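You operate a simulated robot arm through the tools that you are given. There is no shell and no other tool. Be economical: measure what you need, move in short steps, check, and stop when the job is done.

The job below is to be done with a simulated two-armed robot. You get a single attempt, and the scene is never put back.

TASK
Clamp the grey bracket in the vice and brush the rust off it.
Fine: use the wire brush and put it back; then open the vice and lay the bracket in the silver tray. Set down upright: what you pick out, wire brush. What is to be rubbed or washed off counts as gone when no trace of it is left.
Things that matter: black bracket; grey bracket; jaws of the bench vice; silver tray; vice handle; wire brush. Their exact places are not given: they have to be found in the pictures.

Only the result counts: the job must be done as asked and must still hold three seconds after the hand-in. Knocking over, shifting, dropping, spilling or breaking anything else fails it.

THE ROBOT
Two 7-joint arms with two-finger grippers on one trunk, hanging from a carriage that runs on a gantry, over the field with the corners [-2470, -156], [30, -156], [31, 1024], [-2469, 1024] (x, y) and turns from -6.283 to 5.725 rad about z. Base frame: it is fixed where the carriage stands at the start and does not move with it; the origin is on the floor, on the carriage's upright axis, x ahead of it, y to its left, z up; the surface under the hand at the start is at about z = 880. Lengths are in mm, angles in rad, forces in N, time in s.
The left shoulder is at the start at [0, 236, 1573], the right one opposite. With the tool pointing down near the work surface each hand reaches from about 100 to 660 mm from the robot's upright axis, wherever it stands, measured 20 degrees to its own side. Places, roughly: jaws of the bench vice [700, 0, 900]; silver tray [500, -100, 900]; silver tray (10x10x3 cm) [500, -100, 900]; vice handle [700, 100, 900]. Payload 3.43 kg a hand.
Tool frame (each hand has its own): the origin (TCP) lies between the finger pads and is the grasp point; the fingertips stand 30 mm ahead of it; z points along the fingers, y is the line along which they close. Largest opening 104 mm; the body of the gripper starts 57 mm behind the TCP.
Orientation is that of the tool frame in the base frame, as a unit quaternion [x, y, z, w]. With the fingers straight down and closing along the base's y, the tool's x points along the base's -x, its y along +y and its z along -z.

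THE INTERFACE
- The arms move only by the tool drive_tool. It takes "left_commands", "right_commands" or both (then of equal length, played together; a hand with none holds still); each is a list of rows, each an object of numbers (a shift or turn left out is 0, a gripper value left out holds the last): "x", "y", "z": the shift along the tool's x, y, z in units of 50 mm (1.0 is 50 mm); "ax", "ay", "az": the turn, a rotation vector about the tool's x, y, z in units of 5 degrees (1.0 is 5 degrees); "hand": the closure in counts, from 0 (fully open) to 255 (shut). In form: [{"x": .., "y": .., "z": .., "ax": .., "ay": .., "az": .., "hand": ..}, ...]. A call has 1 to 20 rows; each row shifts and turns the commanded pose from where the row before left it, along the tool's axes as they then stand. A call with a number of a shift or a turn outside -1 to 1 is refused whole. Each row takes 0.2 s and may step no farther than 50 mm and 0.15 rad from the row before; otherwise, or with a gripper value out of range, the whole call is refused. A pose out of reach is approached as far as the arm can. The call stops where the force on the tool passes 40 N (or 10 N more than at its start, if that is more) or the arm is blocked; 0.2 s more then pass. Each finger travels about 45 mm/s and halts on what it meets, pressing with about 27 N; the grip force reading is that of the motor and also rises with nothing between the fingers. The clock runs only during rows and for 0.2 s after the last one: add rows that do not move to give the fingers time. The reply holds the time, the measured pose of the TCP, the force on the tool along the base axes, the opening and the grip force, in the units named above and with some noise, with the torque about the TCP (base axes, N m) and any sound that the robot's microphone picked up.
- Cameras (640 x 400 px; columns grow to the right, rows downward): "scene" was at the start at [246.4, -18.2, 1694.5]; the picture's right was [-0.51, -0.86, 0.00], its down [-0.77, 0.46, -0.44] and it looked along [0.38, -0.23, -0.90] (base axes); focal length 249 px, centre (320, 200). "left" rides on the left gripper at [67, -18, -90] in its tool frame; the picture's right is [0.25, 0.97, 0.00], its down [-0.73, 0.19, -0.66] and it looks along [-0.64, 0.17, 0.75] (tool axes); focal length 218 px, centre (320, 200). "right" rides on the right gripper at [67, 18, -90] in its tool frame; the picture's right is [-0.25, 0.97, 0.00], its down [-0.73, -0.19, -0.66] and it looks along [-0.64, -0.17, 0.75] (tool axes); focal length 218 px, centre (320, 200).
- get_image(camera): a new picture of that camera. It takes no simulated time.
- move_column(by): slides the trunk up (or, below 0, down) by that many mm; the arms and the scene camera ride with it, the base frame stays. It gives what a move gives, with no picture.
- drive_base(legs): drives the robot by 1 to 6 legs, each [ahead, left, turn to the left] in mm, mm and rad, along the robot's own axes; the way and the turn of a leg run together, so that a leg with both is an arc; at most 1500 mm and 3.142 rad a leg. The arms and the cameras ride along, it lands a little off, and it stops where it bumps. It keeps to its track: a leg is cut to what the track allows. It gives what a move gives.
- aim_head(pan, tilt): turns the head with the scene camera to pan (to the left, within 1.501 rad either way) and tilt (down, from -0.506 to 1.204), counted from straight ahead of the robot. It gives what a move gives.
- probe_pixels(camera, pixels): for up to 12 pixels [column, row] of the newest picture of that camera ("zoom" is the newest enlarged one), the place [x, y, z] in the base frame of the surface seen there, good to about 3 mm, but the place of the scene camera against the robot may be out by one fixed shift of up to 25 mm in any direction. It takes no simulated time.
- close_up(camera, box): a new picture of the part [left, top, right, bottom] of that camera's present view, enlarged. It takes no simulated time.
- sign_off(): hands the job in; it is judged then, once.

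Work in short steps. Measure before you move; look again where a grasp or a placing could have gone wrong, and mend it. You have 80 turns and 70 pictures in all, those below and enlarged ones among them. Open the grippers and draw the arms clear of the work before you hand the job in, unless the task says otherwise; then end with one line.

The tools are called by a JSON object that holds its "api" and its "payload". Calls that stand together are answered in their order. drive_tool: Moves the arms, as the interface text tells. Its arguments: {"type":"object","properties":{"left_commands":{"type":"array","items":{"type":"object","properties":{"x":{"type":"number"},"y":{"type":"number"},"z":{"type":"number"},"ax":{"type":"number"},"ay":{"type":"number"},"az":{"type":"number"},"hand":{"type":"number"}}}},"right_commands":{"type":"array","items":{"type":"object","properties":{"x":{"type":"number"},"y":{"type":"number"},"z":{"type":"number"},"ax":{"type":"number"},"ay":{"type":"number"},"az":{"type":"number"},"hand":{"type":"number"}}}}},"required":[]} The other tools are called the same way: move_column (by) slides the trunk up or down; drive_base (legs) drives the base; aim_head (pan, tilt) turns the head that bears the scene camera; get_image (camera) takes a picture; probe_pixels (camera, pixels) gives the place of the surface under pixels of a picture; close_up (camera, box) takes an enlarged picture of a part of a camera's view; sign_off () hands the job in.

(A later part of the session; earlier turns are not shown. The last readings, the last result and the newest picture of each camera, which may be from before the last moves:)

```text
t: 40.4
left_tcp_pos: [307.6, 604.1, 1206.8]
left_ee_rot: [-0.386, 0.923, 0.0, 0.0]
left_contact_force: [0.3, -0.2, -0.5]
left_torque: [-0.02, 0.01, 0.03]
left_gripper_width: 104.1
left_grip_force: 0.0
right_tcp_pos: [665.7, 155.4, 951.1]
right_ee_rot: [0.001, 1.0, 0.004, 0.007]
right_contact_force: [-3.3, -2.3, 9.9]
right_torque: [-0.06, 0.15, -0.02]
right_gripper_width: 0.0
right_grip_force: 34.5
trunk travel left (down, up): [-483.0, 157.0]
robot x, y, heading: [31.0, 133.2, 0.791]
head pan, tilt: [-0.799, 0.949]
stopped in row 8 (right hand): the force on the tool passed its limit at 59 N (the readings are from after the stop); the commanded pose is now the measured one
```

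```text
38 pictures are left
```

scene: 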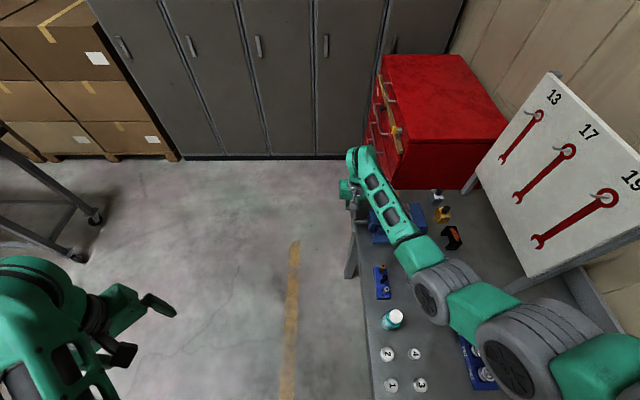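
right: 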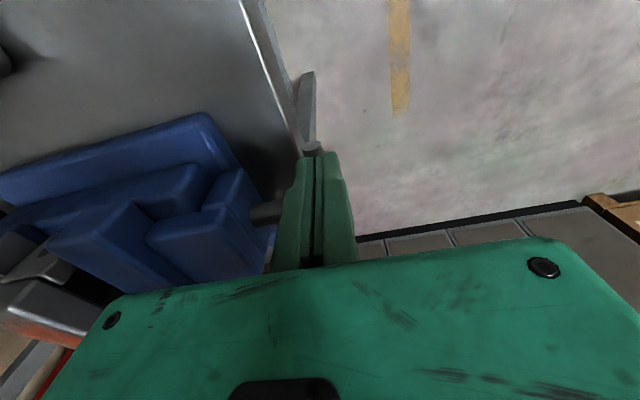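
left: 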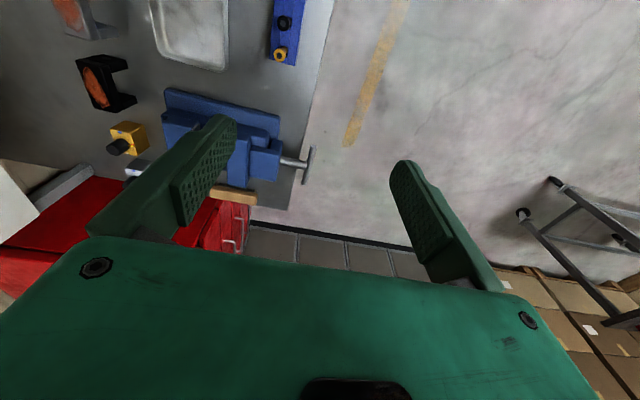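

The tip is now about 9 mm below the bar's original top, so it may be turning; I continue down in smaller 2 mm steps.

{"api": "drive_tool", "payload": {"right_commands": [{"z": 0.04}, {"z": 0.04}, {"z": 0.04}, {"z": 0.04}, {"z": 0.04}, {"z": 0.04}]}}

{"api": "close_up", "payload": {"camera": "scene", "box": [330, 170, 450, 260]}}

```text
t: 41.0
left_tcp_pos: [307.5, 604.0, 1206.8]
left_ee_rot: [-0.386, 0.922, -0.001, -0.001]
left_contact_force: [0.2, -0.3, -0.4]
left_torque: [0.02, -0.02, -0.01]
left_gripper_width: 103.9
left_grip_force: 0.0
right_tcp_pos: [667.8, 155.1, 952.6]
right_ee_rot: [0.0, 1.0, 0.006, 0.011]
right_contact_force: [-2.9, -1.9, 9.0]
right_torque: [-0.08, 0.13, 0.02]
right_gripper_width: 0.0
right_grip_force: 34.5
trunk travel left (down, up): [-483.0, 157.0]
robot x, y, heading: [24.8, 130.9, 0.789]
head pan, tilt: [-0.799, 0.949]
stopped in row 3 (right hand): the force on the tool passed its limit at 44 N (the readings are from after the stop); the commanded pose is now the measured one
```

```text
4.44 times, centred on (390, 215) of scene
```

zoom: 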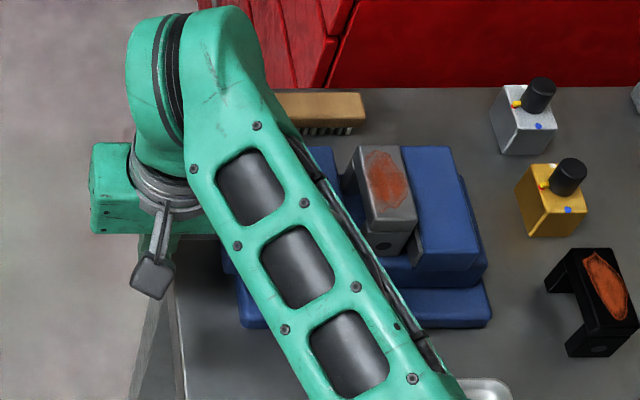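

The clockwise push is blocked in both attempts, so the other sense must close it. I move to the +X end and push down there.

{"api": "drive_tool", "payload": {"right_commands": [{"z": -0.5}, {"z": -0.3}, {"x": -0.65}, {"x": -0.65}, {"z": 0.3}, {"z": 0.2}, {"z": 0.06}, {"z": 0.06}, {"z": 0.06}, {"z": 0.06}, {"z": 0.06}, {"z": 0.06}, {"z": 0.06}]}}

{"api": "get_image", "payload": {"camera": "right"}}

```text
t: 43.8
left_tcp_pos: [308.1, 604.6, 1207.8]
left_ee_rot: [-0.386, 0.923, -0.001, 0.0]
left_contact_force: [0.2, -0.4, 0.7]
left_torque: [0.0, -0.01, 0.03]
left_gripper_width: 104.0
left_grip_force: 0.0
right_tcp_pos: [733.2, 155.7, 945.8]
right_ee_rot: [0.0, 1.0, 0.006, 0.01]
right_contact_force: [1.7, 2.5, 4.5]
right_torque: [-0.02, -0.01, 0.07]
right_gripper_width: 0.0
right_grip_force: 35.4
trunk travel left (down, up): [-483.0, 157.0]
robot x, y, heading: [31.7, 132.5, 0.792]
head pan, tilt: [-0.799, 0.949]
```

```text
36 pictures are left
```

right: 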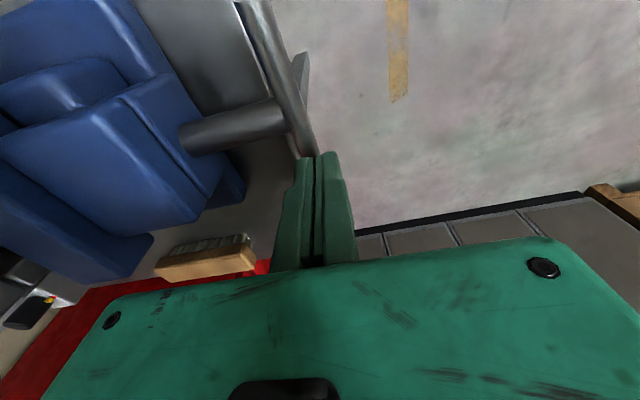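

Less resistance here (tip now ≈916). I continue pushing down, recentring in y.

{"api": "drive_tool", "payload": {"right_commands": [{"z": 0.06, "x": 0.01}, {"z": 0.06, "x": 0.02}, {"z": 0.06, "x": 0.02}, {"z": 0.06, "x": 0.03}]}}

{"api": "close_up", "payload": {"camera": "right", "box": [120, 0, 440, 200]}}

```text
t: 44.8
left_tcp_pos: [308.4, 603.8, 1207.5]
left_ee_rot: [-0.386, 0.923, -0.001, 0.001]
left_contact_force: [-0.4, -0.6, -0.1]
left_torque: [0.02, -0.03, 0.02]
left_gripper_width: 104.1
left_grip_force: 0.0
right_tcp_pos: [729.1, 156.4, 934.0]
right_ee_rot: [0.001, 1.0, 0.005, 0.008]
right_contact_force: [3.5, 0.0, 3.5]
right_torque: [0.06, -0.03, 0.04]
right_gripper_width: 0.0
right_grip_force: 34.6
trunk travel left (down, up): [-483.0, 157.0]
robot x, y, heading: [28.1, 131.2, 0.787]
head pan, tilt: [-0.799, 0.949]
```

```text
2.00 times, centred on (280, 100) of right
```

zoom: 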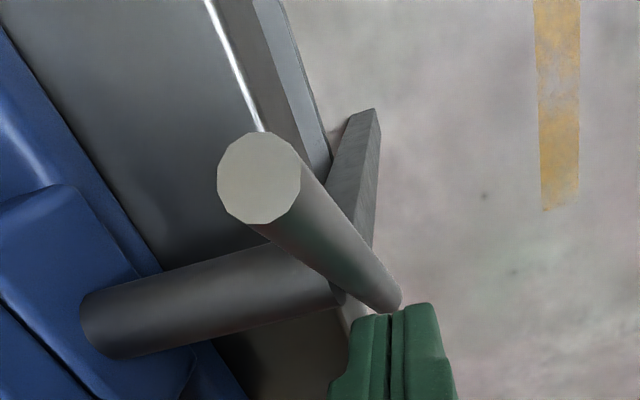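

It turns counter-clockwise easily: about 45° so far. I probe to see how far bar and jaw moved.

{"api": "probe_pixels", "payload": {"camera": "zoom", "pixels": [[258, 180], [300, 230], [370, 290], [330, 280], [100, 310], [150, 250], [60, 195], [200, 290]]}}

```text
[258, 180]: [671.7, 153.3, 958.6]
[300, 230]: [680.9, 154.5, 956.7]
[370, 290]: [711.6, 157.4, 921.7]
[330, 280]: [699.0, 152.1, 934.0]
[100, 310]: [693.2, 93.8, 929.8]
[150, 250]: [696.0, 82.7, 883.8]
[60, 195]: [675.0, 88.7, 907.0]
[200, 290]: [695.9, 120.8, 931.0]
```

The bar sits at ≈48° with its -X end raised at about (673,153,952). I regrip that raised end to swing it over the top.

{"api": "drive_tool", "payload": {"right_commands": [{"z": -0.7}, {"z": -0.62, "hand": 176}, {"x": 0.6, "y": -0.07, "hand": 176}, {"x": 0.526}, {"z": 0.45}, {"z": 0.34}, {"hand": 255}, {"hand": 255}, {"hand": 255}]}}

{"api": "close_up", "payload": {"camera": "right", "box": [120, 0, 440, 200]}}

```text
t: 46.8
left_tcp_pos: [308.7, 604.4, 1207.3]
left_ee_rot: [-0.386, 0.922, 0.001, 0.0]
left_contact_force: [0.7, -0.1, 0.4]
left_torque: [0.0, 0.01, -0.01]
left_gripper_width: 104.2
left_grip_force: 0.0
right_tcp_pos: [671.4, 152.0, 955.9]
right_ee_rot: [0.0, 1.0, 0.004, 0.009]
right_contact_force: [2.1, 2.4, -2.3]
right_torque: [-0.16, 0.02, -0.14]
right_gripper_width: 11.6
right_grip_force: 44.4
trunk travel left (down, up): [-483.0, 157.0]
robot x, y, heading: [27.1, 133.2, 0.791]
head pan, tilt: [-0.799, 0.949]
```

```text
2.00 times, centred on (280, 100) of right
```

zoom: 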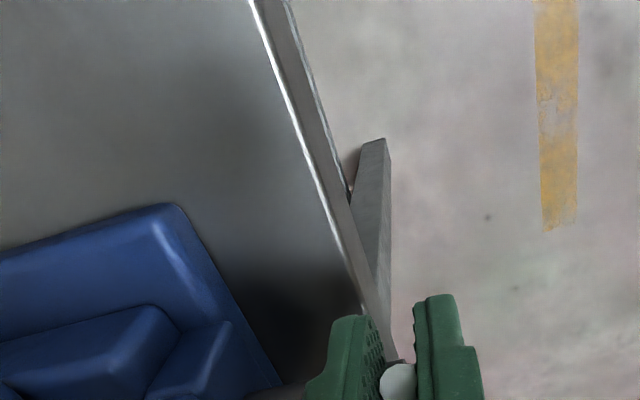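

Gripped (11.6 mm). Now I swing it along the arc over the top and down to the +X side in ~10° steps.

{"api": "drive_tool", "payload": {"right_commands": [{"x": -0.103, "z": -0.1}, {"x": -0.115, "z": -0.07}, {"x": -0.123, "z": -0.045}, {"x": -0.128, "z": -0.016}, {"x": -0.132, "z": 0.007}, {"x": -0.136, "z": 0.025}, {"x": -0.13, "z": 0.045}, {"x": -0.108, "z": 0.07}, {"x": -0.094, "z": 0.09}, {"x": -0.078, "z": 0.11}, {"x": -0.055, "z": 0.12}, {"x": -0.03, "z": 0.125}, {"x": -0.005, "z": 0.128}, {"x": 0.012, "z": 0.129}, {"x": 0.029, "z": 0.126}]}}

{"api": "get_image", "payload": {"camera": "right"}}

```text
t: 50.0
left_tcp_pos: [307.3, 604.8, 1207.9]
left_ee_rot: [-0.386, 0.923, 0.0, -0.001]
left_contact_force: [0.3, 0.7, 0.0]
left_torque: [-0.02, -0.01, 0.0]
left_gripper_width: 104.0
left_grip_force: 0.2
right_tcp_pos: [731.1, 153.6, 921.2]
right_ee_rot: [0.0, 1.0, 0.005, 0.008]
right_contact_force: [0.7, 0.1, 0.0]
right_torque: [0.03, -0.02, 0.0]
right_gripper_width: 0.0
right_grip_force: 34.6
trunk travel left (down, up): [-483.0, 157.0]
robot x, y, heading: [27.0, 132.2, 0.792]
head pan, tilt: [-0.799, 0.949]
```

```text
33 pictures are left
```

right: 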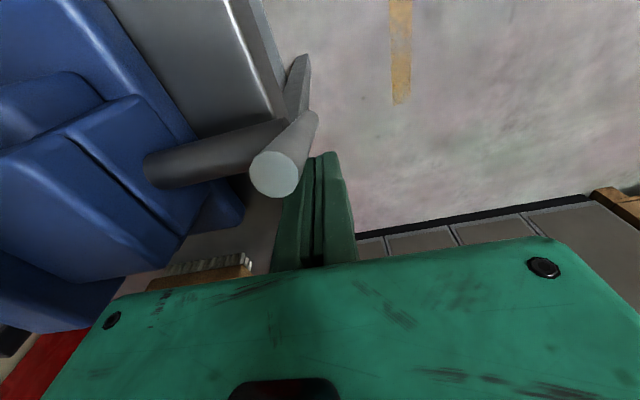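

The bar went over the top (end now raised on the +X side ≈60°) before slipping out. I rise, and press that end down with closed fingers.

{"api": "drive_tool", "payload": {"right_commands": [{"x": -0.4}, {"z": -0.9}, {"z": -0.9}, {"x": 0.5}, {"x": 0.12}, {"z": 0.4}, {"z": 0.06}, {"z": 0.06}, {"z": 0.08}, {"z": 0.08, "x": -0.04}, {"z": 0.1, "x": -0.04}, {"z": 0.1, "x": -0.04}, {"z": 0.1}, {"z": 0.1}, {"z": 0.1}, {"z": 0.1}, {"z": 0.1, "x": 0.03}, {"z": 0.1, "x": 0.04}, {"z": 0.1, "x": 0.05}]}}

{"api": "get_image", "payload": {"camera": "right"}}

```text
t: 54.0
left_tcp_pos: [307.4, 605.0, 1207.4]
left_ee_rot: [-0.385, 0.923, -0.001, 0.0]
left_contact_force: [-0.3, -0.8, 0.2]
left_torque: [-0.03, 0.0, 0.0]
left_gripper_width: 104.1
left_grip_force: 0.0
right_tcp_pos: [721.0, 153.5, 932.0]
right_ee_rot: [0.002, 1.0, 0.005, 0.009]
right_contact_force: [0.5, 0.8, -0.1]
right_torque: [0.01, 0.04, -0.01]
right_gripper_width: 0.0
right_grip_force: 35.1
trunk travel left (down, up): [-483.0, 157.0]
robot x, y, heading: [30.3, 131.4, 0.791]
head pan, tilt: [-0.799, 0.949]
```

```text
32 pictures are left
```

right: 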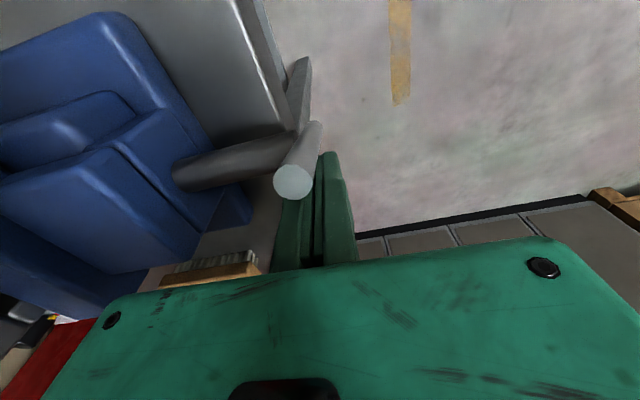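

I probe the bar's ends and nut block to get its present angle.

{"api": "probe_pixels", "payload": {"camera": "right", "pixels": [[293, 183], [300, 150], [312, 130], [285, 148], [200, 175], [240, 150], [145, 185], [110, 160]]}}

{"api": "close_up", "payload": {"camera": "scene", "box": [330, 170, 450, 260]}}

```text
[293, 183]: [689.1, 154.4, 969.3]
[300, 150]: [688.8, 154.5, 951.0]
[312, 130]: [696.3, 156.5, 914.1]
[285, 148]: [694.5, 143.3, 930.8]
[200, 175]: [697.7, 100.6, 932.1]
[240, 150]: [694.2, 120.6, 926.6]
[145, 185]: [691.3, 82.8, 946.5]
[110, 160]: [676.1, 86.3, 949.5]
```

```text
4.44 times, centred on (390, 215) of scene
```

zoom: 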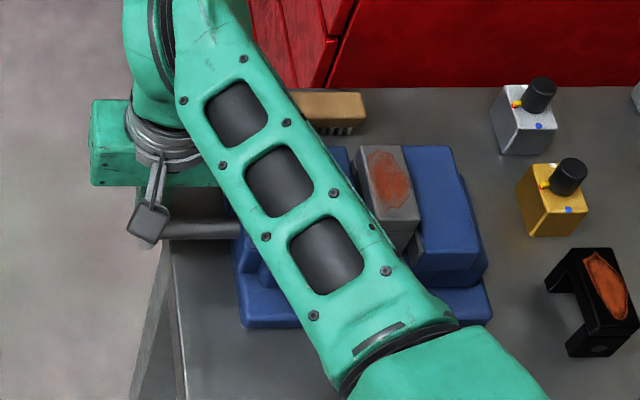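

The bar is now near vertical (top end at ≈(692,154,967)), i.e. ~80–90° turned. I push its top towards +X from the -X side, then press the end down.

{"api": "drive_tool", "payload": {"right_commands": [{"x": -0.3}, {"z": -0.8}, {"z": -0.7}, {"x": 0.7}, {"x": 0.65}, {"z": 0.4}, {"z": 0.28}, {"x": -0.1}, {"x": -0.15}, {"x": -0.15}, {"x": -0.15}, {"x": -0.15}, {"x": -0.15, "z": 0.02}, {"x": -0.15, "z": 0.02}, {"x": -0.12, "z": 0.03}, {"x": -0.1, "z": 0.04}]}}

{"api": "get_image", "payload": {"camera": "right"}}

```text
t: 56.7
left_tcp_pos: [304.6, 602.5, 1207.0]
left_ee_rot: [-0.385, 0.923, 0.0, 0.0]
left_contact_force: [0.2, 0.2, 1.0]
left_torque: [0.02, -0.01, -0.02]
left_gripper_width: 103.7
left_grip_force: 0.0
right_tcp_pos: [696.0, 151.7, 971.6]
right_ee_rot: [0.002, 1.0, 0.007, 0.002]
right_contact_force: [-26.9, -4.6, 20.9]
right_torque: [0.12, 0.29, -0.15]
right_gripper_width: 5.7
right_grip_force: 34.7
trunk travel left (down, up): [-483.0, 157.0]
robot x, y, heading: [23.0, 134.1, 0.795]
head pan, tilt: [-0.799, 0.949]
stopped in row 13 (right hand): the force on the tool passed its limit at 45 N (the readings are from after the stop); the commanded pose is now the measured one
```

```text
30 pictures are left
```

right: 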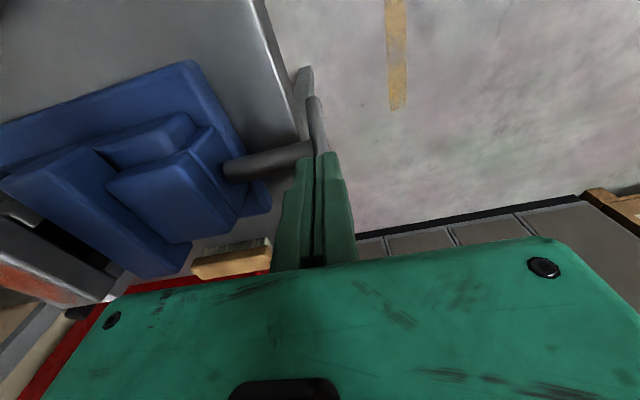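

Resistance rose to 45 N with the fingers partly wedged; maybe the jaw already clamps. I back off, rise, and look at the jaws.

{"api": "drive_tool", "payload": {"right_commands": [{"x": 0.3}, {"x": 0.3}, {"z": -0.8}, {"z": -0.8}, {"x": 0.9, "z": -0.5}, {"x": 0.9}, {"x": 0.9}]}}

{"api": "get_image", "payload": {"camera": "right"}}

{"api": "close_up", "payload": {"camera": "scene", "box": [340, 175, 450, 255]}}

```text
refused: row 5 steps farther than a row can; nothing moved
```

```text
29 pictures are left
```

right: 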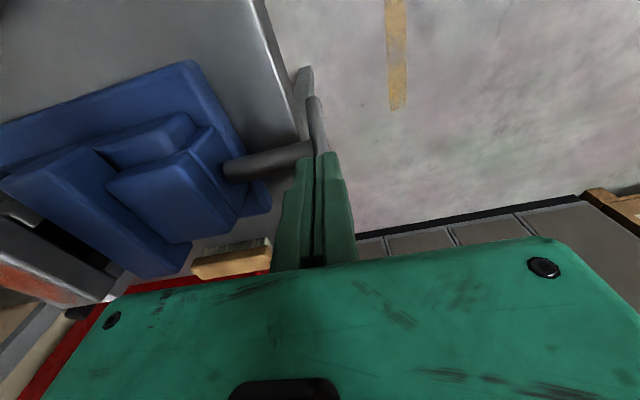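

```text
5.00 times, centred on (395, 215) of scene
```

zoom: 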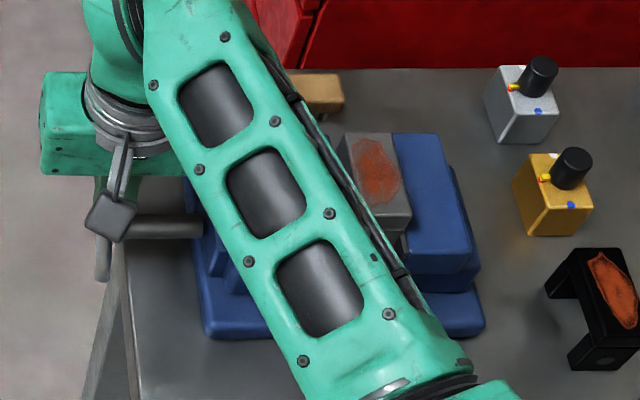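

The move was refused for a too-long row; I repeat it with shorter rows.

{"api": "drive_tool", "payload": {"right_commands": [{"x": 0.3}, {"x": 0.3}, {"z": -0.8}, {"z": -0.8}, {"z": -0.8}, {"x": 0.9}, {"x": 0.9}, {"x": 0.9}]}}

```text
t: 58.5
left_tcp_pos: [306.6, 603.1, 1208.1]
left_ee_rot: [-0.386, 0.922, 0.0, 0.001]
left_contact_force: [-0.5, -0.6, -0.3]
left_torque: [0.0, 0.0, -0.02]
left_gripper_width: 103.9
left_grip_force: 0.1
right_tcp_pos: [533.4, 151.4, 1090.4]
right_ee_rot: [0.002, 1.0, 0.006, 0.005]
right_contact_force: [-0.6, -0.4, -0.4]
right_torque: [0.0, -0.01, 0.02]
right_gripper_width: 0.0
right_grip_force: 34.7
trunk travel left (down, up): [-483.0, 157.0]
robot x, y, heading: [29.6, 132.5, 0.788]
head pan, tilt: [-0.799, 0.949]
```

Now a look at vice and T-bar from the right wrist.

{"api": "get_image", "payload": {"camera": "right"}}

```text
27 pictures are left
```

right: 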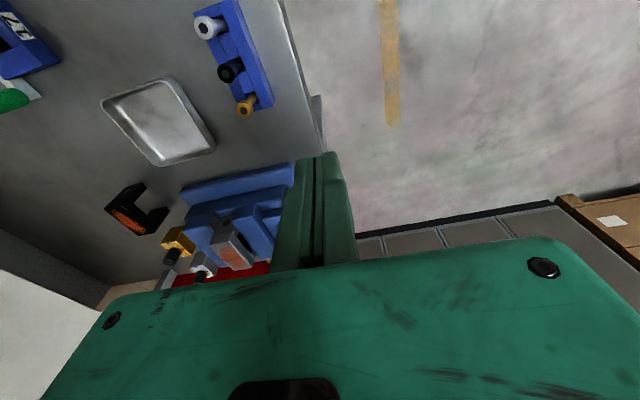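

{"api": "close_up", "payload": {"camera": "scene", "box": [340, 175, 450, 255]}}

```text
5.00 times, centred on (395, 215) of scene
```

zoom: 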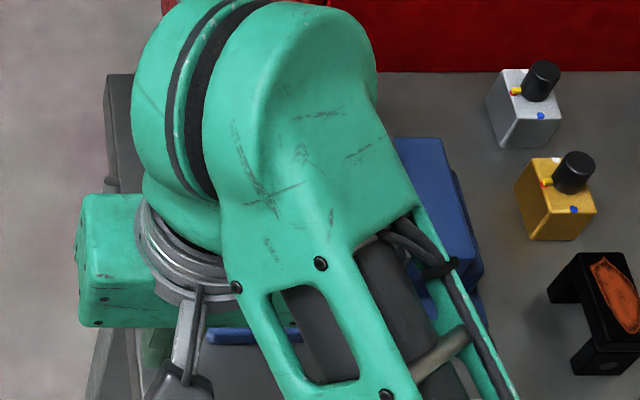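

Both views are blocked; I shift the hand to y≈20 and raise it so that the vice lies between the opened fingers.

{"api": "drive_tool", "payload": {"right_commands": [{"y": -0.9, "hand": 0}, {"y": -0.9}, {"y": -0.8}, {"x": -0.6, "hand": 0}, {"hand": 0}]}}

{"api": "close_up", "payload": {"camera": "right", "box": [220, 40, 420, 240]}}

```text
t: 59.7
left_tcp_pos: [307.5, 603.2, 1208.6]
left_ee_rot: [-0.385, 0.923, 0.0, 0.0]
left_contact_force: [-0.2, 0.0, 0.1]
left_torque: [0.01, -0.04, -0.01]
left_gripper_width: 104.4
left_grip_force: 0.0
right_tcp_pos: [565.8, 22.3, 1088.0]
right_ee_rot: [0.002, 1.0, 0.008, 0.006]
right_contact_force: [0.1, 0.7, -0.4]
right_torque: [-0.02, -0.03, 0.0]
right_gripper_width: 103.8
right_grip_force: 0.0
trunk travel left (down, up): [-483.0, 157.0]
robot x, y, heading: [23.9, 134.1, 0.791]
head pan, tilt: [-0.799, 0.949]
```

```text
2.00 times, centred on (320, 140) of right
```

zoom: 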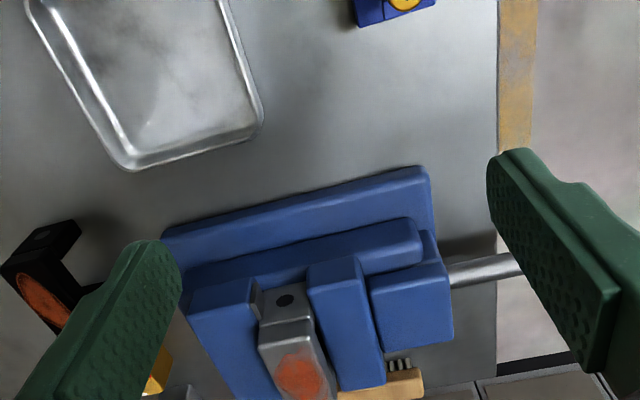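

The moving jaw now sits right against the bracket. I probe the gaps.

{"api": "probe_pixels", "payload": {"camera": "zoom", "pixels": [[254, 285], [263, 322], [305, 318], [309, 268], [318, 300], [380, 285], [445, 265], [345, 262], [259, 315], [312, 318], [290, 380], [285, 300]]}}

```text
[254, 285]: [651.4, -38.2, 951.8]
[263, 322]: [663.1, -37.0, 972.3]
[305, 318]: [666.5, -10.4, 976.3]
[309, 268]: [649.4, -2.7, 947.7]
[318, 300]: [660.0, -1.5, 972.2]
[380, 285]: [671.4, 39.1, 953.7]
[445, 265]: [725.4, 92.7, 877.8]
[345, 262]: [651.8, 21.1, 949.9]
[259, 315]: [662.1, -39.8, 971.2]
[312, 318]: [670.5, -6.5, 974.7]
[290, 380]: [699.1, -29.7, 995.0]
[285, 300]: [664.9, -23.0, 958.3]
```

The gap looks nearly or fully shut; I enlarge strongly to see it.

{"api": "close_up", "payload": {"camera": "right", "box": [330, 165, 430, 240]}}

{"api": "close_up", "payload": {"camera": "right", "box": [335, 170, 385, 232]}}

```text
5.33 times, centred on (380, 202) of right
```

zoom: 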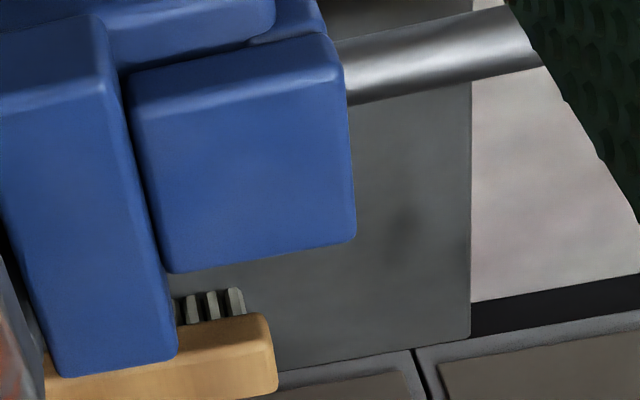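

```text
6.45 times, centred on (360, 201) of right
```

zoom: 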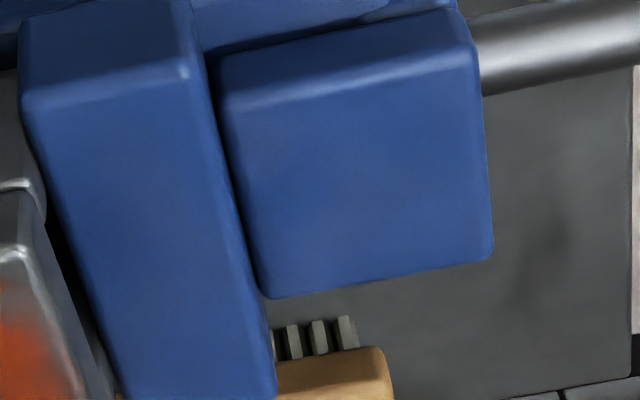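

Jaw and bracket appear to touch. To make sure it is tight I go back above the handle and look at the bar's angle.

{"api": "drive_tool", "payload": {"right_commands": [{"y": 0.8, "z": -0.58}, {"y": 0.8}, {"y": 0.82}, {"x": -0.7}, {"x": -0.7}]}}

{"api": "close_up", "payload": {"camera": "right", "box": [200, 80, 400, 230]}}

```text
t: 60.9
left_tcp_pos: [307.7, 604.4, 1208.5]
left_ee_rot: [-0.386, 0.923, 0.001, 0.0]
left_contact_force: [0.1, -0.4, 0.3]
left_torque: [0.0, -0.01, -0.01]
left_gripper_width: 104.0
left_grip_force: 0.1
right_tcp_pos: [636.5, 141.1, 1119.3]
right_ee_rot: [0.002, 1.0, 0.006, 0.005]
right_contact_force: [0.9, -0.3, 0.1]
right_torque: [0.0, 0.01, -0.01]
right_gripper_width: 103.9
right_grip_force: 0.0
trunk travel left (down, up): [-483.0, 157.0]
robot x, y, heading: [27.7, 130.2, 0.791]
head pan, tilt: [-0.799, 0.949]
```

```text
2.67 times, centred on (300, 155) of right
```

zoom: 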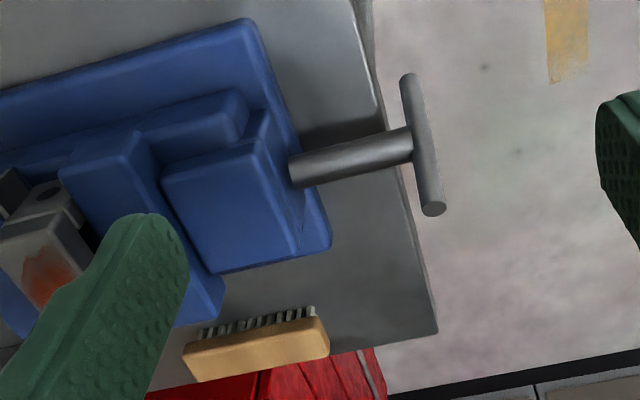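

{"api": "probe_pixels", "payload": {"camera": "zoom", "pixels": [[409, 85], [418, 125], [432, 190], [433, 209], [84, 222], [70, 190], [85, 240], [110, 200], [50, 215], [20, 205], [98, 250]]}}

```text
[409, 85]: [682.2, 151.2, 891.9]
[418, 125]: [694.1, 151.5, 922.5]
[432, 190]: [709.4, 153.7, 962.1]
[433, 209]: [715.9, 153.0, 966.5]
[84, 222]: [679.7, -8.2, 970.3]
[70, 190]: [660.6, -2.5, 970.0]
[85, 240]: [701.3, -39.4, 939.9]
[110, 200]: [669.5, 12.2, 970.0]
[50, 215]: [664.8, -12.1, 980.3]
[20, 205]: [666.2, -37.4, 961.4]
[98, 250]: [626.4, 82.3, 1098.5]
```

The bar's top end is at (714,153,966): ~112° turned in all. I press its top once more towards +X in 2 mm steps to confirm it is tight.

{"api": "drive_tool", "payload": {"right_commands": [{"y": 0.24, "hand": 255}, {"hand": 255}, {"x": -0.9, "hand": 255}, {"hand": 255}, {"z": 0.9}, {"z": 0.9}, {"z": 0.88}, {"x": -0.1}, {"x": -0.05}, {"x": -0.05}, {"x": -0.05}, {"x": -0.05}, {"x": -0.05}, {"x": -0.05}, {"x": -0.05}, {"x": -0.05}, {"x": -0.05}, {"x": -0.05}]}}

```text
t: 64.7
left_tcp_pos: [304.3, 604.5, 1208.0]
left_ee_rot: [-0.386, 0.923, 0.0, -0.001]
left_contact_force: [0.9, -0.9, 0.1]
left_torque: [0.02, -0.03, -0.01]
left_gripper_width: 103.8
left_grip_force: 0.0
right_tcp_pos: [706.6, 155.7, 986.2]
right_ee_rot: [0.001, 1.0, 0.007, 0.002]
right_contact_force: [-25.8, 0.2, 10.6]
right_torque: [-0.23, 0.42, 0.03]
right_gripper_width: 0.0
right_grip_force: 27.2
trunk travel left (down, up): [-483.0, 157.0]
robot x, y, heading: [25.9, 130.5, 0.796]
head pan, tilt: [-0.799, 0.949]
```

It still yields: bar pushed ~12 mm further at 28 N. I continue.

{"api": "drive_tool", "payload": {"right_commands": [{"x": -0.05, "z": 0.02}, {"x": -0.05, "z": 0.02}, {"x": -0.05, "z": 0.02}, {"x": -0.05, "z": 0.02}, {"x": -0.05, "z": 0.02}, {"x": -0.05, "z": 0.02}]}}

{"api": "get_image", "payload": {"camera": "right"}}

```text
t: 65.3
left_tcp_pos: [303.5, 603.0, 1206.1]
left_ee_rot: [-0.386, 0.922, 0.0, -0.002]
left_contact_force: [-0.5, -0.8, -0.2]
left_torque: [0.03, 0.02, 0.02]
left_gripper_width: 103.8
left_grip_force: 0.1
right_tcp_pos: [708.9, 156.5, 984.2]
right_ee_rot: [0.004, 1.0, 0.009, -0.001]
right_contact_force: [-30.4, -5.2, 20.7]
right_torque: [0.24, 0.34, -0.43]
right_gripper_width: 0.0
right_grip_force: 26.9
trunk travel left (down, up): [-483.0, 157.0]
robot x, y, heading: [27.9, 132.7, 0.79]
head pan, tilt: [-0.799, 0.949]
stopped in row 3 (right hand): the force on the tool passed its limit at 41 N (the readings are from after the stop); the commanded pose is now the measured one
```

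```text
21 pictures are left
```

right: 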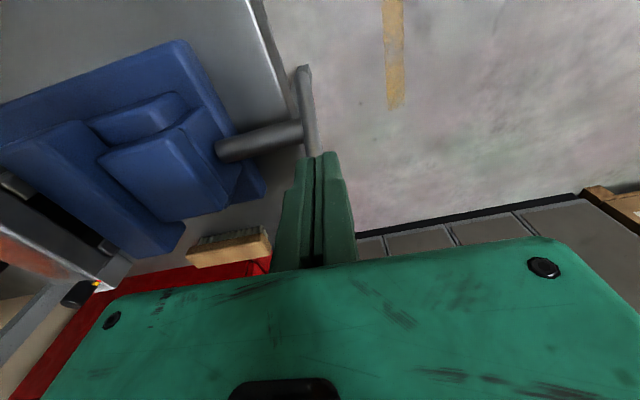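

Now resisting at 41 N near 48°, consistent with clamping. I press the +X end down once more from above for a final tightening.

{"api": "drive_tool", "payload": {"right_commands": [{"x": 0.1}, {"z": -0.9}, {"x": -0.56}, {"z": 0.6}, {"z": 0.05}, {"z": 0.05}, {"z": 0.05}, {"z": 0.05}, {"z": 0.05}, {"z": 0.05}, {"z": 0.05}, {"z": 0.05}, {"z": 0.05}, {"z": 0.05}]}}

```text
t: 68.3
left_tcp_pos: [306.4, 603.9, 1208.4]
left_ee_rot: [-0.386, 0.923, 0.0, 0.001]
left_contact_force: [-0.1, -0.6, 0.6]
left_torque: [0.01, 0.01, 0.01]
left_gripper_width: 104.1
left_grip_force: 0.1
right_tcp_pos: [736.9, 156.2, 976.8]
right_ee_rot: [0.002, 1.0, 0.008, 0.003]
right_contact_force: [-0.8, 0.4, 0.4]
right_torque: [0.03, -0.01, 0.01]
right_gripper_width: 0.1
right_grip_force: 27.1
trunk travel left (down, up): [-483.0, 157.0]
robot x, y, heading: [27.5, 135.5, 0.792]
head pan, tilt: [-0.799, 0.949]
```

No contact at x 737; I shift to x≈727 and press again.

{"api": "drive_tool", "payload": {"right_commands": [{"z": -0.7}, {"x": 0.22}, {"z": 0.4}, {"z": 0.06}, {"z": 0.05}, {"z": 0.05}, {"z": 0.05}, {"z": 0.05}, {"z": 0.05}, {"z": 0.05}, {"z": 0.05}, {"z": 0.05}, {"z": 0.05}, {"z": 0.05}, {"z": 0.05}, {"z": 0.05}]}}

```text
t: 69.8
left_tcp_pos: [306.8, 603.9, 1207.6]
left_ee_rot: [-0.386, 0.923, 0.0, 0.0]
left_contact_force: [-0.1, 0.1, 0.2]
left_torque: [0.0, 0.02, -0.01]
left_gripper_width: 103.9
left_grip_force: 0.1
right_tcp_pos: [729.9, 158.5, 988.1]
right_ee_rot: [0.003, 1.0, 0.01, 0.01]
right_contact_force: [0.8, 0.2, 0.7]
right_torque: [-0.03, 0.04, -0.01]
right_gripper_width: 0.0
right_grip_force: 27.0
trunk travel left (down, up): [-483.0, 157.0]
robot x, y, heading: [26.9, 134.1, 0.793]
head pan, tilt: [-0.799, 0.949]
stopped in row 7 (right hand): the force on the tool passed its limit at 42 N (the readings are from after the stop); the commanded pose is now the measured one
```

Blocked at 42 N with no further movement: the vice is tight. Now the brush: I probe it in the last enlarged picture.

{"api": "probe_pixels", "payload": {"camera": "zoom", "pixels": [[188, 352], [320, 322], [326, 350], [200, 376], [255, 350], [260, 340], [205, 332], [312, 310], [250, 360], [325, 335], [192, 365]]}}

```text
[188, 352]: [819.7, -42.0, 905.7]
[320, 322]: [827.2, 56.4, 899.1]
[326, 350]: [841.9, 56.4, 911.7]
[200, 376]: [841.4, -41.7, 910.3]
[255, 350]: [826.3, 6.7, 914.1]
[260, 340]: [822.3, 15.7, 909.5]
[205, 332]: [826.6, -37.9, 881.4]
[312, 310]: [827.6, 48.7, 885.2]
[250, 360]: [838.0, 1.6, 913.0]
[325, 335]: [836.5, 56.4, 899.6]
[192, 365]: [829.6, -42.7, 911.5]
```

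Brush: wood x≈820–848, y≈-45…58, top z≈914, bristles down to 880. I raise the hand, lower the trunk 150 mm for reach, and rotate the hand to close along X with 50 mm opening.

{"api": "drive_tool", "payload": {"right_commands": [{"z": -0.9}, {"z": -0.9}, {"z": -0.9}, {"z": -0.9}, {"z": -0.9}, {"y": -0.8}, {"y": -0.8}, {"y": -0.8}, {"y": -0.6, "hand": 132}]}}

{"api": "move_column", "payload": {"by": -150}}

{"api": "drive_tool", "payload": {"right_commands": [{"az": -1}, {"az": -1}, {"az": -1}, {"az": -1}, {"az": -1}, {"az": -1}, {"az": -1}, {"az": -1}, {"az": -1}, {"az": -1}, {"az": -1}, {"az": -1}, {"az": -1}, {"az": -1}, {"az": -1}, {"az": -1}, {"az": -1}, {"az": -1}]}}

```text
t: 71.8
left_tcp_pos: [306.6, 604.7, 1206.9]
left_ee_rot: [-0.386, 0.922, 0.0, 0.0]
left_contact_force: [-0.3, 0.0, 0.0]
left_torque: [-0.02, 0.02, 0.03]
left_gripper_width: 104.1
left_grip_force: 0.0
right_tcp_pos: [726.2, 1.8, 1210.2]
right_ee_rot: [0.003, 1.0, 0.009, 0.008]
right_contact_force: [-0.2, -0.4, 0.4]
right_torque: [-0.01, -0.04, 0.02]
right_gripper_width: 34.1
right_grip_force: 0.1
trunk travel left (down, up): [-483.0, 157.0]
robot x, y, heading: [27.8, 131.4, 0.795]
head pan, tilt: [-0.799, 0.949]
```

```text
t: 73.5
left_tcp_pos: [307.4, 604.6, 1058.2]
left_ee_rot: [-0.386, 0.923, 0.0, 0.0]
left_contact_force: [-0.3, -1.0, 0.0]
left_torque: [0.01, -0.02, 0.01]
left_gripper_width: 104.0
left_grip_force: 0.0
right_tcp_pos: [727.8, 1.3, 1060.7]
right_ee_rot: [0.002, 1.0, 0.01, 0.009]
right_contact_force: [0.0, 0.4, -0.2]
right_torque: [0.02, 0.0, 0.02]
right_gripper_width: 50.1
right_grip_force: 0.0
trunk travel left (down, up): [-333.0, 307.0]
robot x, y, heading: [28.8, 135.0, 0.789]
head pan, tilt: [-0.799, 0.949]
```

```text
t: 77.3
left_tcp_pos: [306.7, 604.8, 1056.4]
left_ee_rot: [-0.386, 0.923, 0.0, 0.0]
left_contact_force: [0.3, 0.1, -1.1]
left_torque: [0.0, 0.02, 0.0]
left_gripper_width: 104.1
left_grip_force: 0.0
right_tcp_pos: [727.4, 3.0, 1059.5]
right_ee_rot: [-0.706, 0.708, 0.0, 0.013]
right_contact_force: [0.8, 0.0, 0.1]
right_torque: [0.03, 0.01, 0.01]
right_gripper_width: 50.1
right_grip_force: 0.0
trunk travel left (down, up): [-333.0, 307.0]
robot x, y, heading: [26.5, 130.1, 0.791]
head pan, tilt: [-0.799, 0.949]
```

Small tilt is corrected, then I move above the brush at (834,6) and down to z≈985 for a look.

{"api": "drive_tool", "payload": {"right_commands": [{"ax": -0.206, "ay": 0.206}, {"y": -0.8}, {"y": -0.8}, {"y": -0.54, "x": -0.06}, {"z": 0.8}, {"z": 0.7}, {}]}}

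{"api": "get_image", "payload": {"camera": "right"}}

```text
t: 78.9
left_tcp_pos: [307.5, 604.9, 1057.8]
left_ee_rot: [-0.386, 0.922, 0.0, -0.001]
left_contact_force: [-0.2, -0.1, -0.4]
left_torque: [-0.04, 0.01, 0.01]
left_gripper_width: 103.8
left_grip_force: 0.0
right_tcp_pos: [833.1, 4.1, 984.2]
right_ee_rot: [-0.705, 0.709, 0.001, 0.0]
right_contact_force: [-0.3, 0.3, -0.1]
right_torque: [0.01, 0.02, 0.01]
right_gripper_width: 50.2
right_grip_force: 0.1
trunk travel left (down, up): [-333.0, 307.0]
robot x, y, heading: [27.2, 131.1, 0.79]
head pan, tilt: [-0.799, 0.949]
```

```text
20 pictures are left
```

right: 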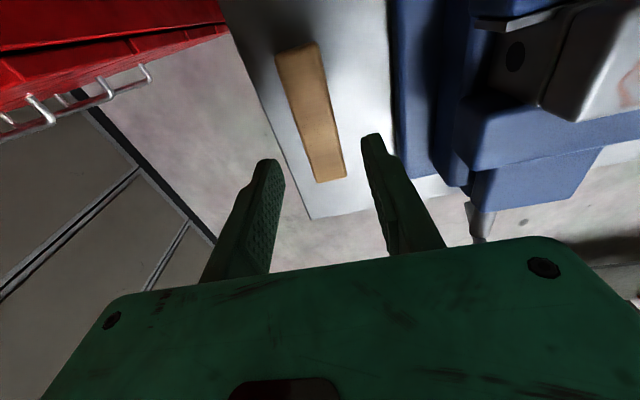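

In reach. I probe the brush outline and the bracket/jaw gap in this view.

{"api": "probe_pixels", "payload": {"camera": "right", "pixels": [[280, 55], [313, 45], [318, 178], [343, 173], [300, 110], [328, 105], [545, 95], [555, 112], [535, 110], [620, 115], [500, 30], [560, 50]]}}

```text
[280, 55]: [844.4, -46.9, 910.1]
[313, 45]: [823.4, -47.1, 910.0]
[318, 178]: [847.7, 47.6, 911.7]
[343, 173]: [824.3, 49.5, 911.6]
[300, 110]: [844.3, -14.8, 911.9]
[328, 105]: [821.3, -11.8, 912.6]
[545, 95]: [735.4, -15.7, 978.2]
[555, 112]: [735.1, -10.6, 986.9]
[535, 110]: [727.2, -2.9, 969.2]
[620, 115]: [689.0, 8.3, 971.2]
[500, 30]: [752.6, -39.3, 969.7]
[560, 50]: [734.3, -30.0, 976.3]
```

Brush centre (834,3), hand aligned. Descend to z≈920, close and lift.

{"api": "drive_tool", "payload": {"right_commands": [{"z": 0.6}, {"z": 0.4}, {"z": 0.26}, {"hand": 255}, {"hand": 255}, {"hand": 255}, {"hand": 255}]}}

{"api": "drive_tool", "payload": {"right_commands": [{"z": -0.4}, {"z": -0.8}, {"z": -0.8}, {"z": -0.6}, {}]}}

{"api": "get_image", "payload": {"camera": "right"}}

```text
t: 80.5
left_tcp_pos: [307.4, 604.0, 1058.3]
left_ee_rot: [-0.386, 0.923, 0.0, -0.001]
left_contact_force: [0.2, 0.4, 0.6]
left_torque: [-0.02, 0.0, -0.03]
left_gripper_width: 104.1
left_grip_force: 0.1
right_tcp_pos: [833.9, 4.0, 921.8]
right_ee_rot: [-0.705, 0.709, 0.001, 0.0]
right_contact_force: [-0.4, 0.6, -0.5]
right_torque: [0.01, -0.02, 0.02]
right_gripper_width: 29.3
right_grip_force: 26.8
trunk travel left (down, up): [-333.0, 307.0]
robot x, y, heading: [24.4, 132.9, 0.798]
head pan, tilt: [-0.799, 0.949]
```

```text
t: 81.7
left_tcp_pos: [306.2, 603.9, 1057.8]
left_ee_rot: [-0.386, 0.922, 0.0, 0.001]
left_contact_force: [-0.4, 0.5, 0.2]
left_torque: [-0.03, 0.02, 0.03]
left_gripper_width: 103.9
left_grip_force: 0.0
right_tcp_pos: [833.0, 4.2, 1050.4]
right_ee_rot: [-0.705, 0.709, 0.0, 0.001]
right_contact_force: [-0.9, -0.1, -1.6]
right_torque: [-0.02, 0.01, -0.01]
right_gripper_width: 29.4
right_grip_force: 27.1
trunk travel left (down, up): [-333.0, 307.0]
robot x, y, heading: [30.2, 134.3, 0.79]
head pan, tilt: [-0.799, 0.949]
```

```text
19 pictures are left
```

right: 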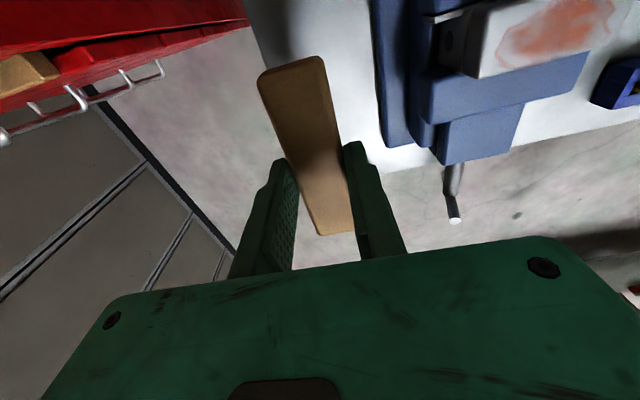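

Brush held level. I carry it over the bracket's far end (735,-22) and lower until the bristles touch (expected TCP ≈1036).

{"api": "drive_tool", "payload": {"right_commands": [{"y": 0.7, "x": 0.26}, {"y": 0.7, "x": 0.26}, {"y": 0.6}, {"z": 0.16}, {"z": 0.06}, {"z": 0.04}, {}]}}

```text
t: 83.3
left_tcp_pos: [308.0, 603.8, 1057.4]
left_ee_rot: [-0.385, 0.923, 0.001, 0.0]
left_contact_force: [0.2, 0.1, 0.3]
left_torque: [0.03, -0.02, 0.0]
left_gripper_width: 103.9
left_grip_force: 0.1
right_tcp_pos: [733.2, -21.2, 1039.1]
right_ee_rot: [-0.705, 0.709, 0.001, 0.0]
right_contact_force: [-0.4, 0.0, 0.1]
right_torque: [0.01, -0.01, -0.01]
right_gripper_width: 29.2
right_grip_force: 26.9
trunk travel left (down, up): [-333.0, 307.0]
robot x, y, heading: [27.5, 128.4, 0.793]
head pan, tilt: [-0.799, 0.949]
```

Contact starts (weight unloaded). I press 2 mm more and stroke along X back and forth over the rust.

{"api": "drive_tool", "payload": {"right_commands": [{"z": 0.05}, {"y": 0.3}, {"y": 0.3}, {"y": 0.3}, {"y": 0.3}, {"y": 0.2}, {"y": -0.3}, {"y": -0.3}, {"y": -0.3}, {"y": -0.3}, {"y": -0.2}, {"y": 0.3}, {"y": 0.3}, {"y": 0.3}, {"y": 0.3}, {"y": 0.2}]}}

{"api": "get_image", "payload": {"camera": "right"}}

```text
t: 86.7
left_tcp_pos: [310.2, 604.7, 1058.0]
left_ee_rot: [-0.386, 0.923, 0.0, 0.001]
left_contact_force: [-0.2, -0.7, -0.9]
left_torque: [-0.01, 0.01, -0.02]
left_gripper_width: 104.0
left_grip_force: 0.1
right_tcp_pos: [664.7, -20.2, 1037.7]
right_ee_rot: [-0.705, 0.709, -0.001, 0.002]
right_contact_force: [3.6, -0.1, 17.4]
right_torque: [-0.01, -0.22, 0.01]
right_gripper_width: 29.3
right_grip_force: 26.6
trunk travel left (down, up): [-333.0, 307.0]
robot x, y, heading: [23.8, 131.2, 0.786]
head pan, tilt: [-0.799, 0.949]
```

```text
18 pictures are left
```

right: 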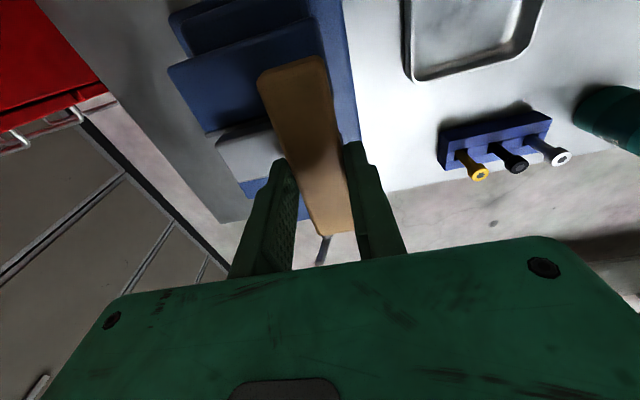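

The visible bracket part already looks clean. Two more strokes with a small y-shift, then I lift and move aside to inspect.

{"api": "drive_tool", "payload": {"right_commands": [{"z": -0.02}, {"y": -0.3, "x": 0.06}, {"y": -0.3}, {"y": -0.3}, {"y": -0.3}, {"y": -0.2}, {"x": -0.12}, {"y": 0.3}, {"y": 0.3}, {"y": 0.3}, {"y": 0.3}, {"y": 0.2}, {"y": -0.3}, {"y": -0.3}, {"y": -0.3}, {"y": -0.3}, {"y": -0.2, "x": 0.06}, {"z": -0.4}, {"z": -0.2, "y": -0.6}]}}

{"api": "drive_tool", "payload": {"right_commands": [{"y": -0.5, "x": -0.25}, {"y": -0.5, "x": -0.25}, {"y": -0.4}, {}]}}

{"api": "close_up", "payload": {"camera": "right", "box": [380, 0, 640, 160]}}

```text
t: 90.7
left_tcp_pos: [309.0, 604.6, 1057.2]
left_ee_rot: [-0.386, 0.922, -0.001, 0.001]
left_contact_force: [0.8, -0.2, 0.6]
left_torque: [0.01, 0.01, -0.02]
left_gripper_width: 103.8
left_grip_force: 0.1
right_tcp_pos: [766.5, -22.2, 1070.6]
right_ee_rot: [-0.705, 0.709, 0.0, 0.001]
right_contact_force: [0.4, -0.5, -1.4]
right_torque: [-0.01, 0.07, 0.0]
right_gripper_width: 29.5
right_grip_force: 27.2
trunk travel left (down, up): [-333.0, 307.0]
robot x, y, heading: [26.4, 130.7, 0.795]
head pan, tilt: [-0.799, 0.949]
```

```text
t: 91.7
left_tcp_pos: [306.7, 604.5, 1057.3]
left_ee_rot: [-0.386, 0.922, 0.0, 0.0]
left_contact_force: [-0.2, -0.1, -0.1]
left_torque: [-0.02, 0.0, -0.02]
left_gripper_width: 104.1
left_grip_force: 0.0
right_tcp_pos: [833.7, 2.4, 1068.7]
right_ee_rot: [-0.705, 0.709, 0.001, -0.001]
right_contact_force: [-1.3, -0.1, -1.4]
right_torque: [0.02, 0.01, 0.01]
right_gripper_width: 29.2
right_grip_force: 27.2
trunk travel left (down, up): [-333.0, 307.0]
robot x, y, heading: [26.6, 130.7, 0.79]
head pan, tilt: [-0.799, 0.949]
```

```text
2.46 times, centred on (510, 80) of right
```

zoom: 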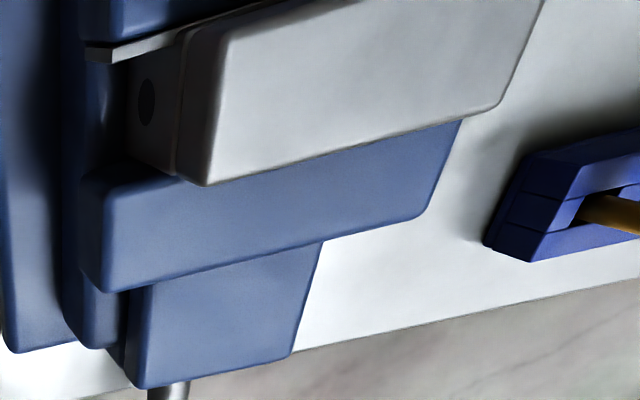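

The bracket is clean and clamped. I lower the brush to where it stood (TCP ≈(834,4,922)).

{"api": "drive_tool", "payload": {"right_commands": [{"z": 0.8, "x": -0.03}, {"z": 0.8}, {"z": 0.8}, {"z": 0.4}, {"z": 0.06}, {"z": 0.04}, {"z": 0.03}, {}]}}

```text
t: 93.5
left_tcp_pos: [307.3, 603.6, 1057.7]
left_ee_rot: [-0.386, 0.922, 0.0, 0.0]
left_contact_force: [-0.4, -0.4, 0.3]
left_torque: [-0.03, 0.02, 0.01]
left_gripper_width: 103.9
left_grip_force: 0.0
right_tcp_pos: [834.8, 4.0, 922.5]
right_ee_rot: [-0.705, 0.709, 0.001, 0.001]
right_contact_force: [-1.5, 0.1, 5.7]
right_torque: [0.25, 0.07, 0.04]
right_gripper_width: 29.2
right_grip_force: 27.2
trunk travel left (down, up): [-333.0, 307.0]
robot x, y, heading: [27.7, 129.7, 0.79]
head pan, tilt: [-0.799, 0.949]
```

Contact at +5.7 N. I open gently to 50 mm and rise.

{"api": "drive_tool", "payload": {"right_commands": [{"hand": 160}, {"hand": 132}, {"hand": 132}, {"z": -0.5}, {"z": -0.8}, {"z": -0.8}]}}

{"api": "get_image", "payload": {"camera": "right"}}

```text
t: 94.9
left_tcp_pos: [307.5, 603.2, 1056.8]
left_ee_rot: [-0.385, 0.923, -0.001, 0.0]
left_contact_force: [-0.4, 0.4, -0.2]
left_torque: [0.01, 0.01, 0.01]
left_gripper_width: 104.0
left_grip_force: 0.1
right_tcp_pos: [834.9, 2.4, 1028.2]
right_ee_rot: [-0.705, 0.709, 0.0, 0.0]
right_contact_force: [-0.7, 0.0, -0.5]
right_torque: [-0.01, 0.02, 0.0]
right_gripper_width: 50.2
right_grip_force: 0.1
trunk travel left (down, up): [-333.0, 307.0]
robot x, y, heading: [26.9, 130.6, 0.792]
head pan, tilt: [-0.799, 0.949]
```

```text
16 pictures are left
```

right: 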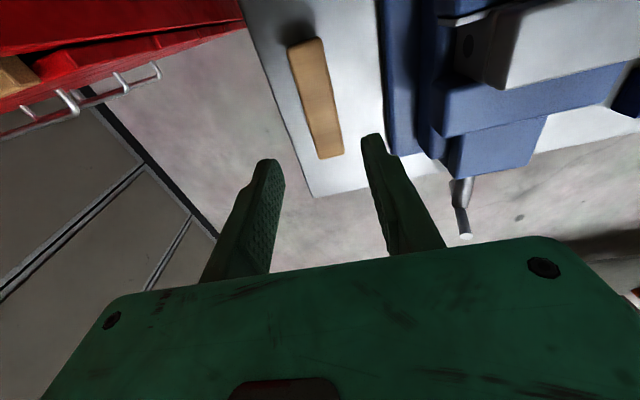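

The brush stands in its place. To open: with fingers closed in this orientation I'll push the raised bar end (≈(725,153,957)) from the +X side over the top towards -X. First go there.

{"api": "drive_tool", "payload": {"right_commands": [{"z": -0.7, "hand": 255}, {"x": -0.8}, {"x": -0.8}, {"x": -0.8}, {"x": -0.6}, {"y": 0.8}, {"y": 0.7}, {"z": 0.8}, {"z": 0.6}]}}

{"api": "get_image", "payload": {"camera": "right"}}

```text
t: 96.9
left_tcp_pos: [307.7, 603.9, 1057.3]
left_ee_rot: [-0.386, 0.922, 0.0, -0.001]
left_contact_force: [-0.2, 0.5, -0.4]
left_torque: [0.01, 0.02, 0.04]
left_gripper_width: 103.8
left_grip_force: 0.0
right_tcp_pos: [759.0, 155.6, 992.7]
right_ee_rot: [-0.705, 0.709, 0.001, 0.0]
right_contact_force: [-0.3, 0.4, 1.1]
right_torque: [-0.03, 0.02, -0.01]
right_gripper_width: 0.1
right_grip_force: 27.6
trunk travel left (down, up): [-333.0, 307.0]
robot x, y, heading: [24.4, 130.9, 0.796]
head pan, tilt: [-0.799, 0.949]
```

```text
15 pictures are left
```

right: 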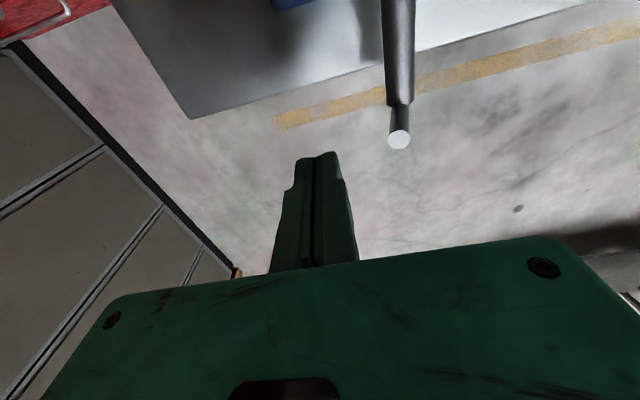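

{"api": "probe_pixels", "payload": {"camera": "right", "pixels": [[400, 140], [403, 118], [398, 60], [392, 110], [407, 108]]}}

```text
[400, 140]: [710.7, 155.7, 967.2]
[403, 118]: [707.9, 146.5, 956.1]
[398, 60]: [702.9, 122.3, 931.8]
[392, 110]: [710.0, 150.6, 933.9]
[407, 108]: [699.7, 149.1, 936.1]
```

The raised end is at (711,154,967). I lower to z≈972 and push -X in small steps.

{"api": "drive_tool", "payload": {"right_commands": [{"z": 0.41}, {"y": 0.4}, {"y": 0.15}, {"y": 0.05}, {"y": 0.05}, {"y": 0.05}, {"y": 0.05}, {"y": 0.05}, {"y": 0.06}, {"y": 0.06}, {"y": 0.06}, {"y": 0.08}, {"y": 0.08}, {"y": 0.08}]}}

```text
t: 99.9
left_tcp_pos: [308.2, 603.6, 1057.5]
left_ee_rot: [-0.386, 0.923, 0.001, 0.0]
left_contact_force: [-0.6, 0.3, 0.0]
left_torque: [-0.03, 0.01, -0.02]
left_gripper_width: 104.1
left_grip_force: 0.1
right_tcp_pos: [699.1, 155.0, 971.6]
right_ee_rot: [-0.706, 0.708, 0.001, 0.0]
right_contact_force: [2.4, 0.4, 0.7]
right_torque: [-0.01, -0.03, 0.01]
right_gripper_width: 0.4
right_grip_force: 26.8
trunk travel left (down, up): [-333.0, 307.0]
robot x, y, heading: [25.0, 131.1, 0.795]
head pan, tilt: [-0.799, 0.949]
```

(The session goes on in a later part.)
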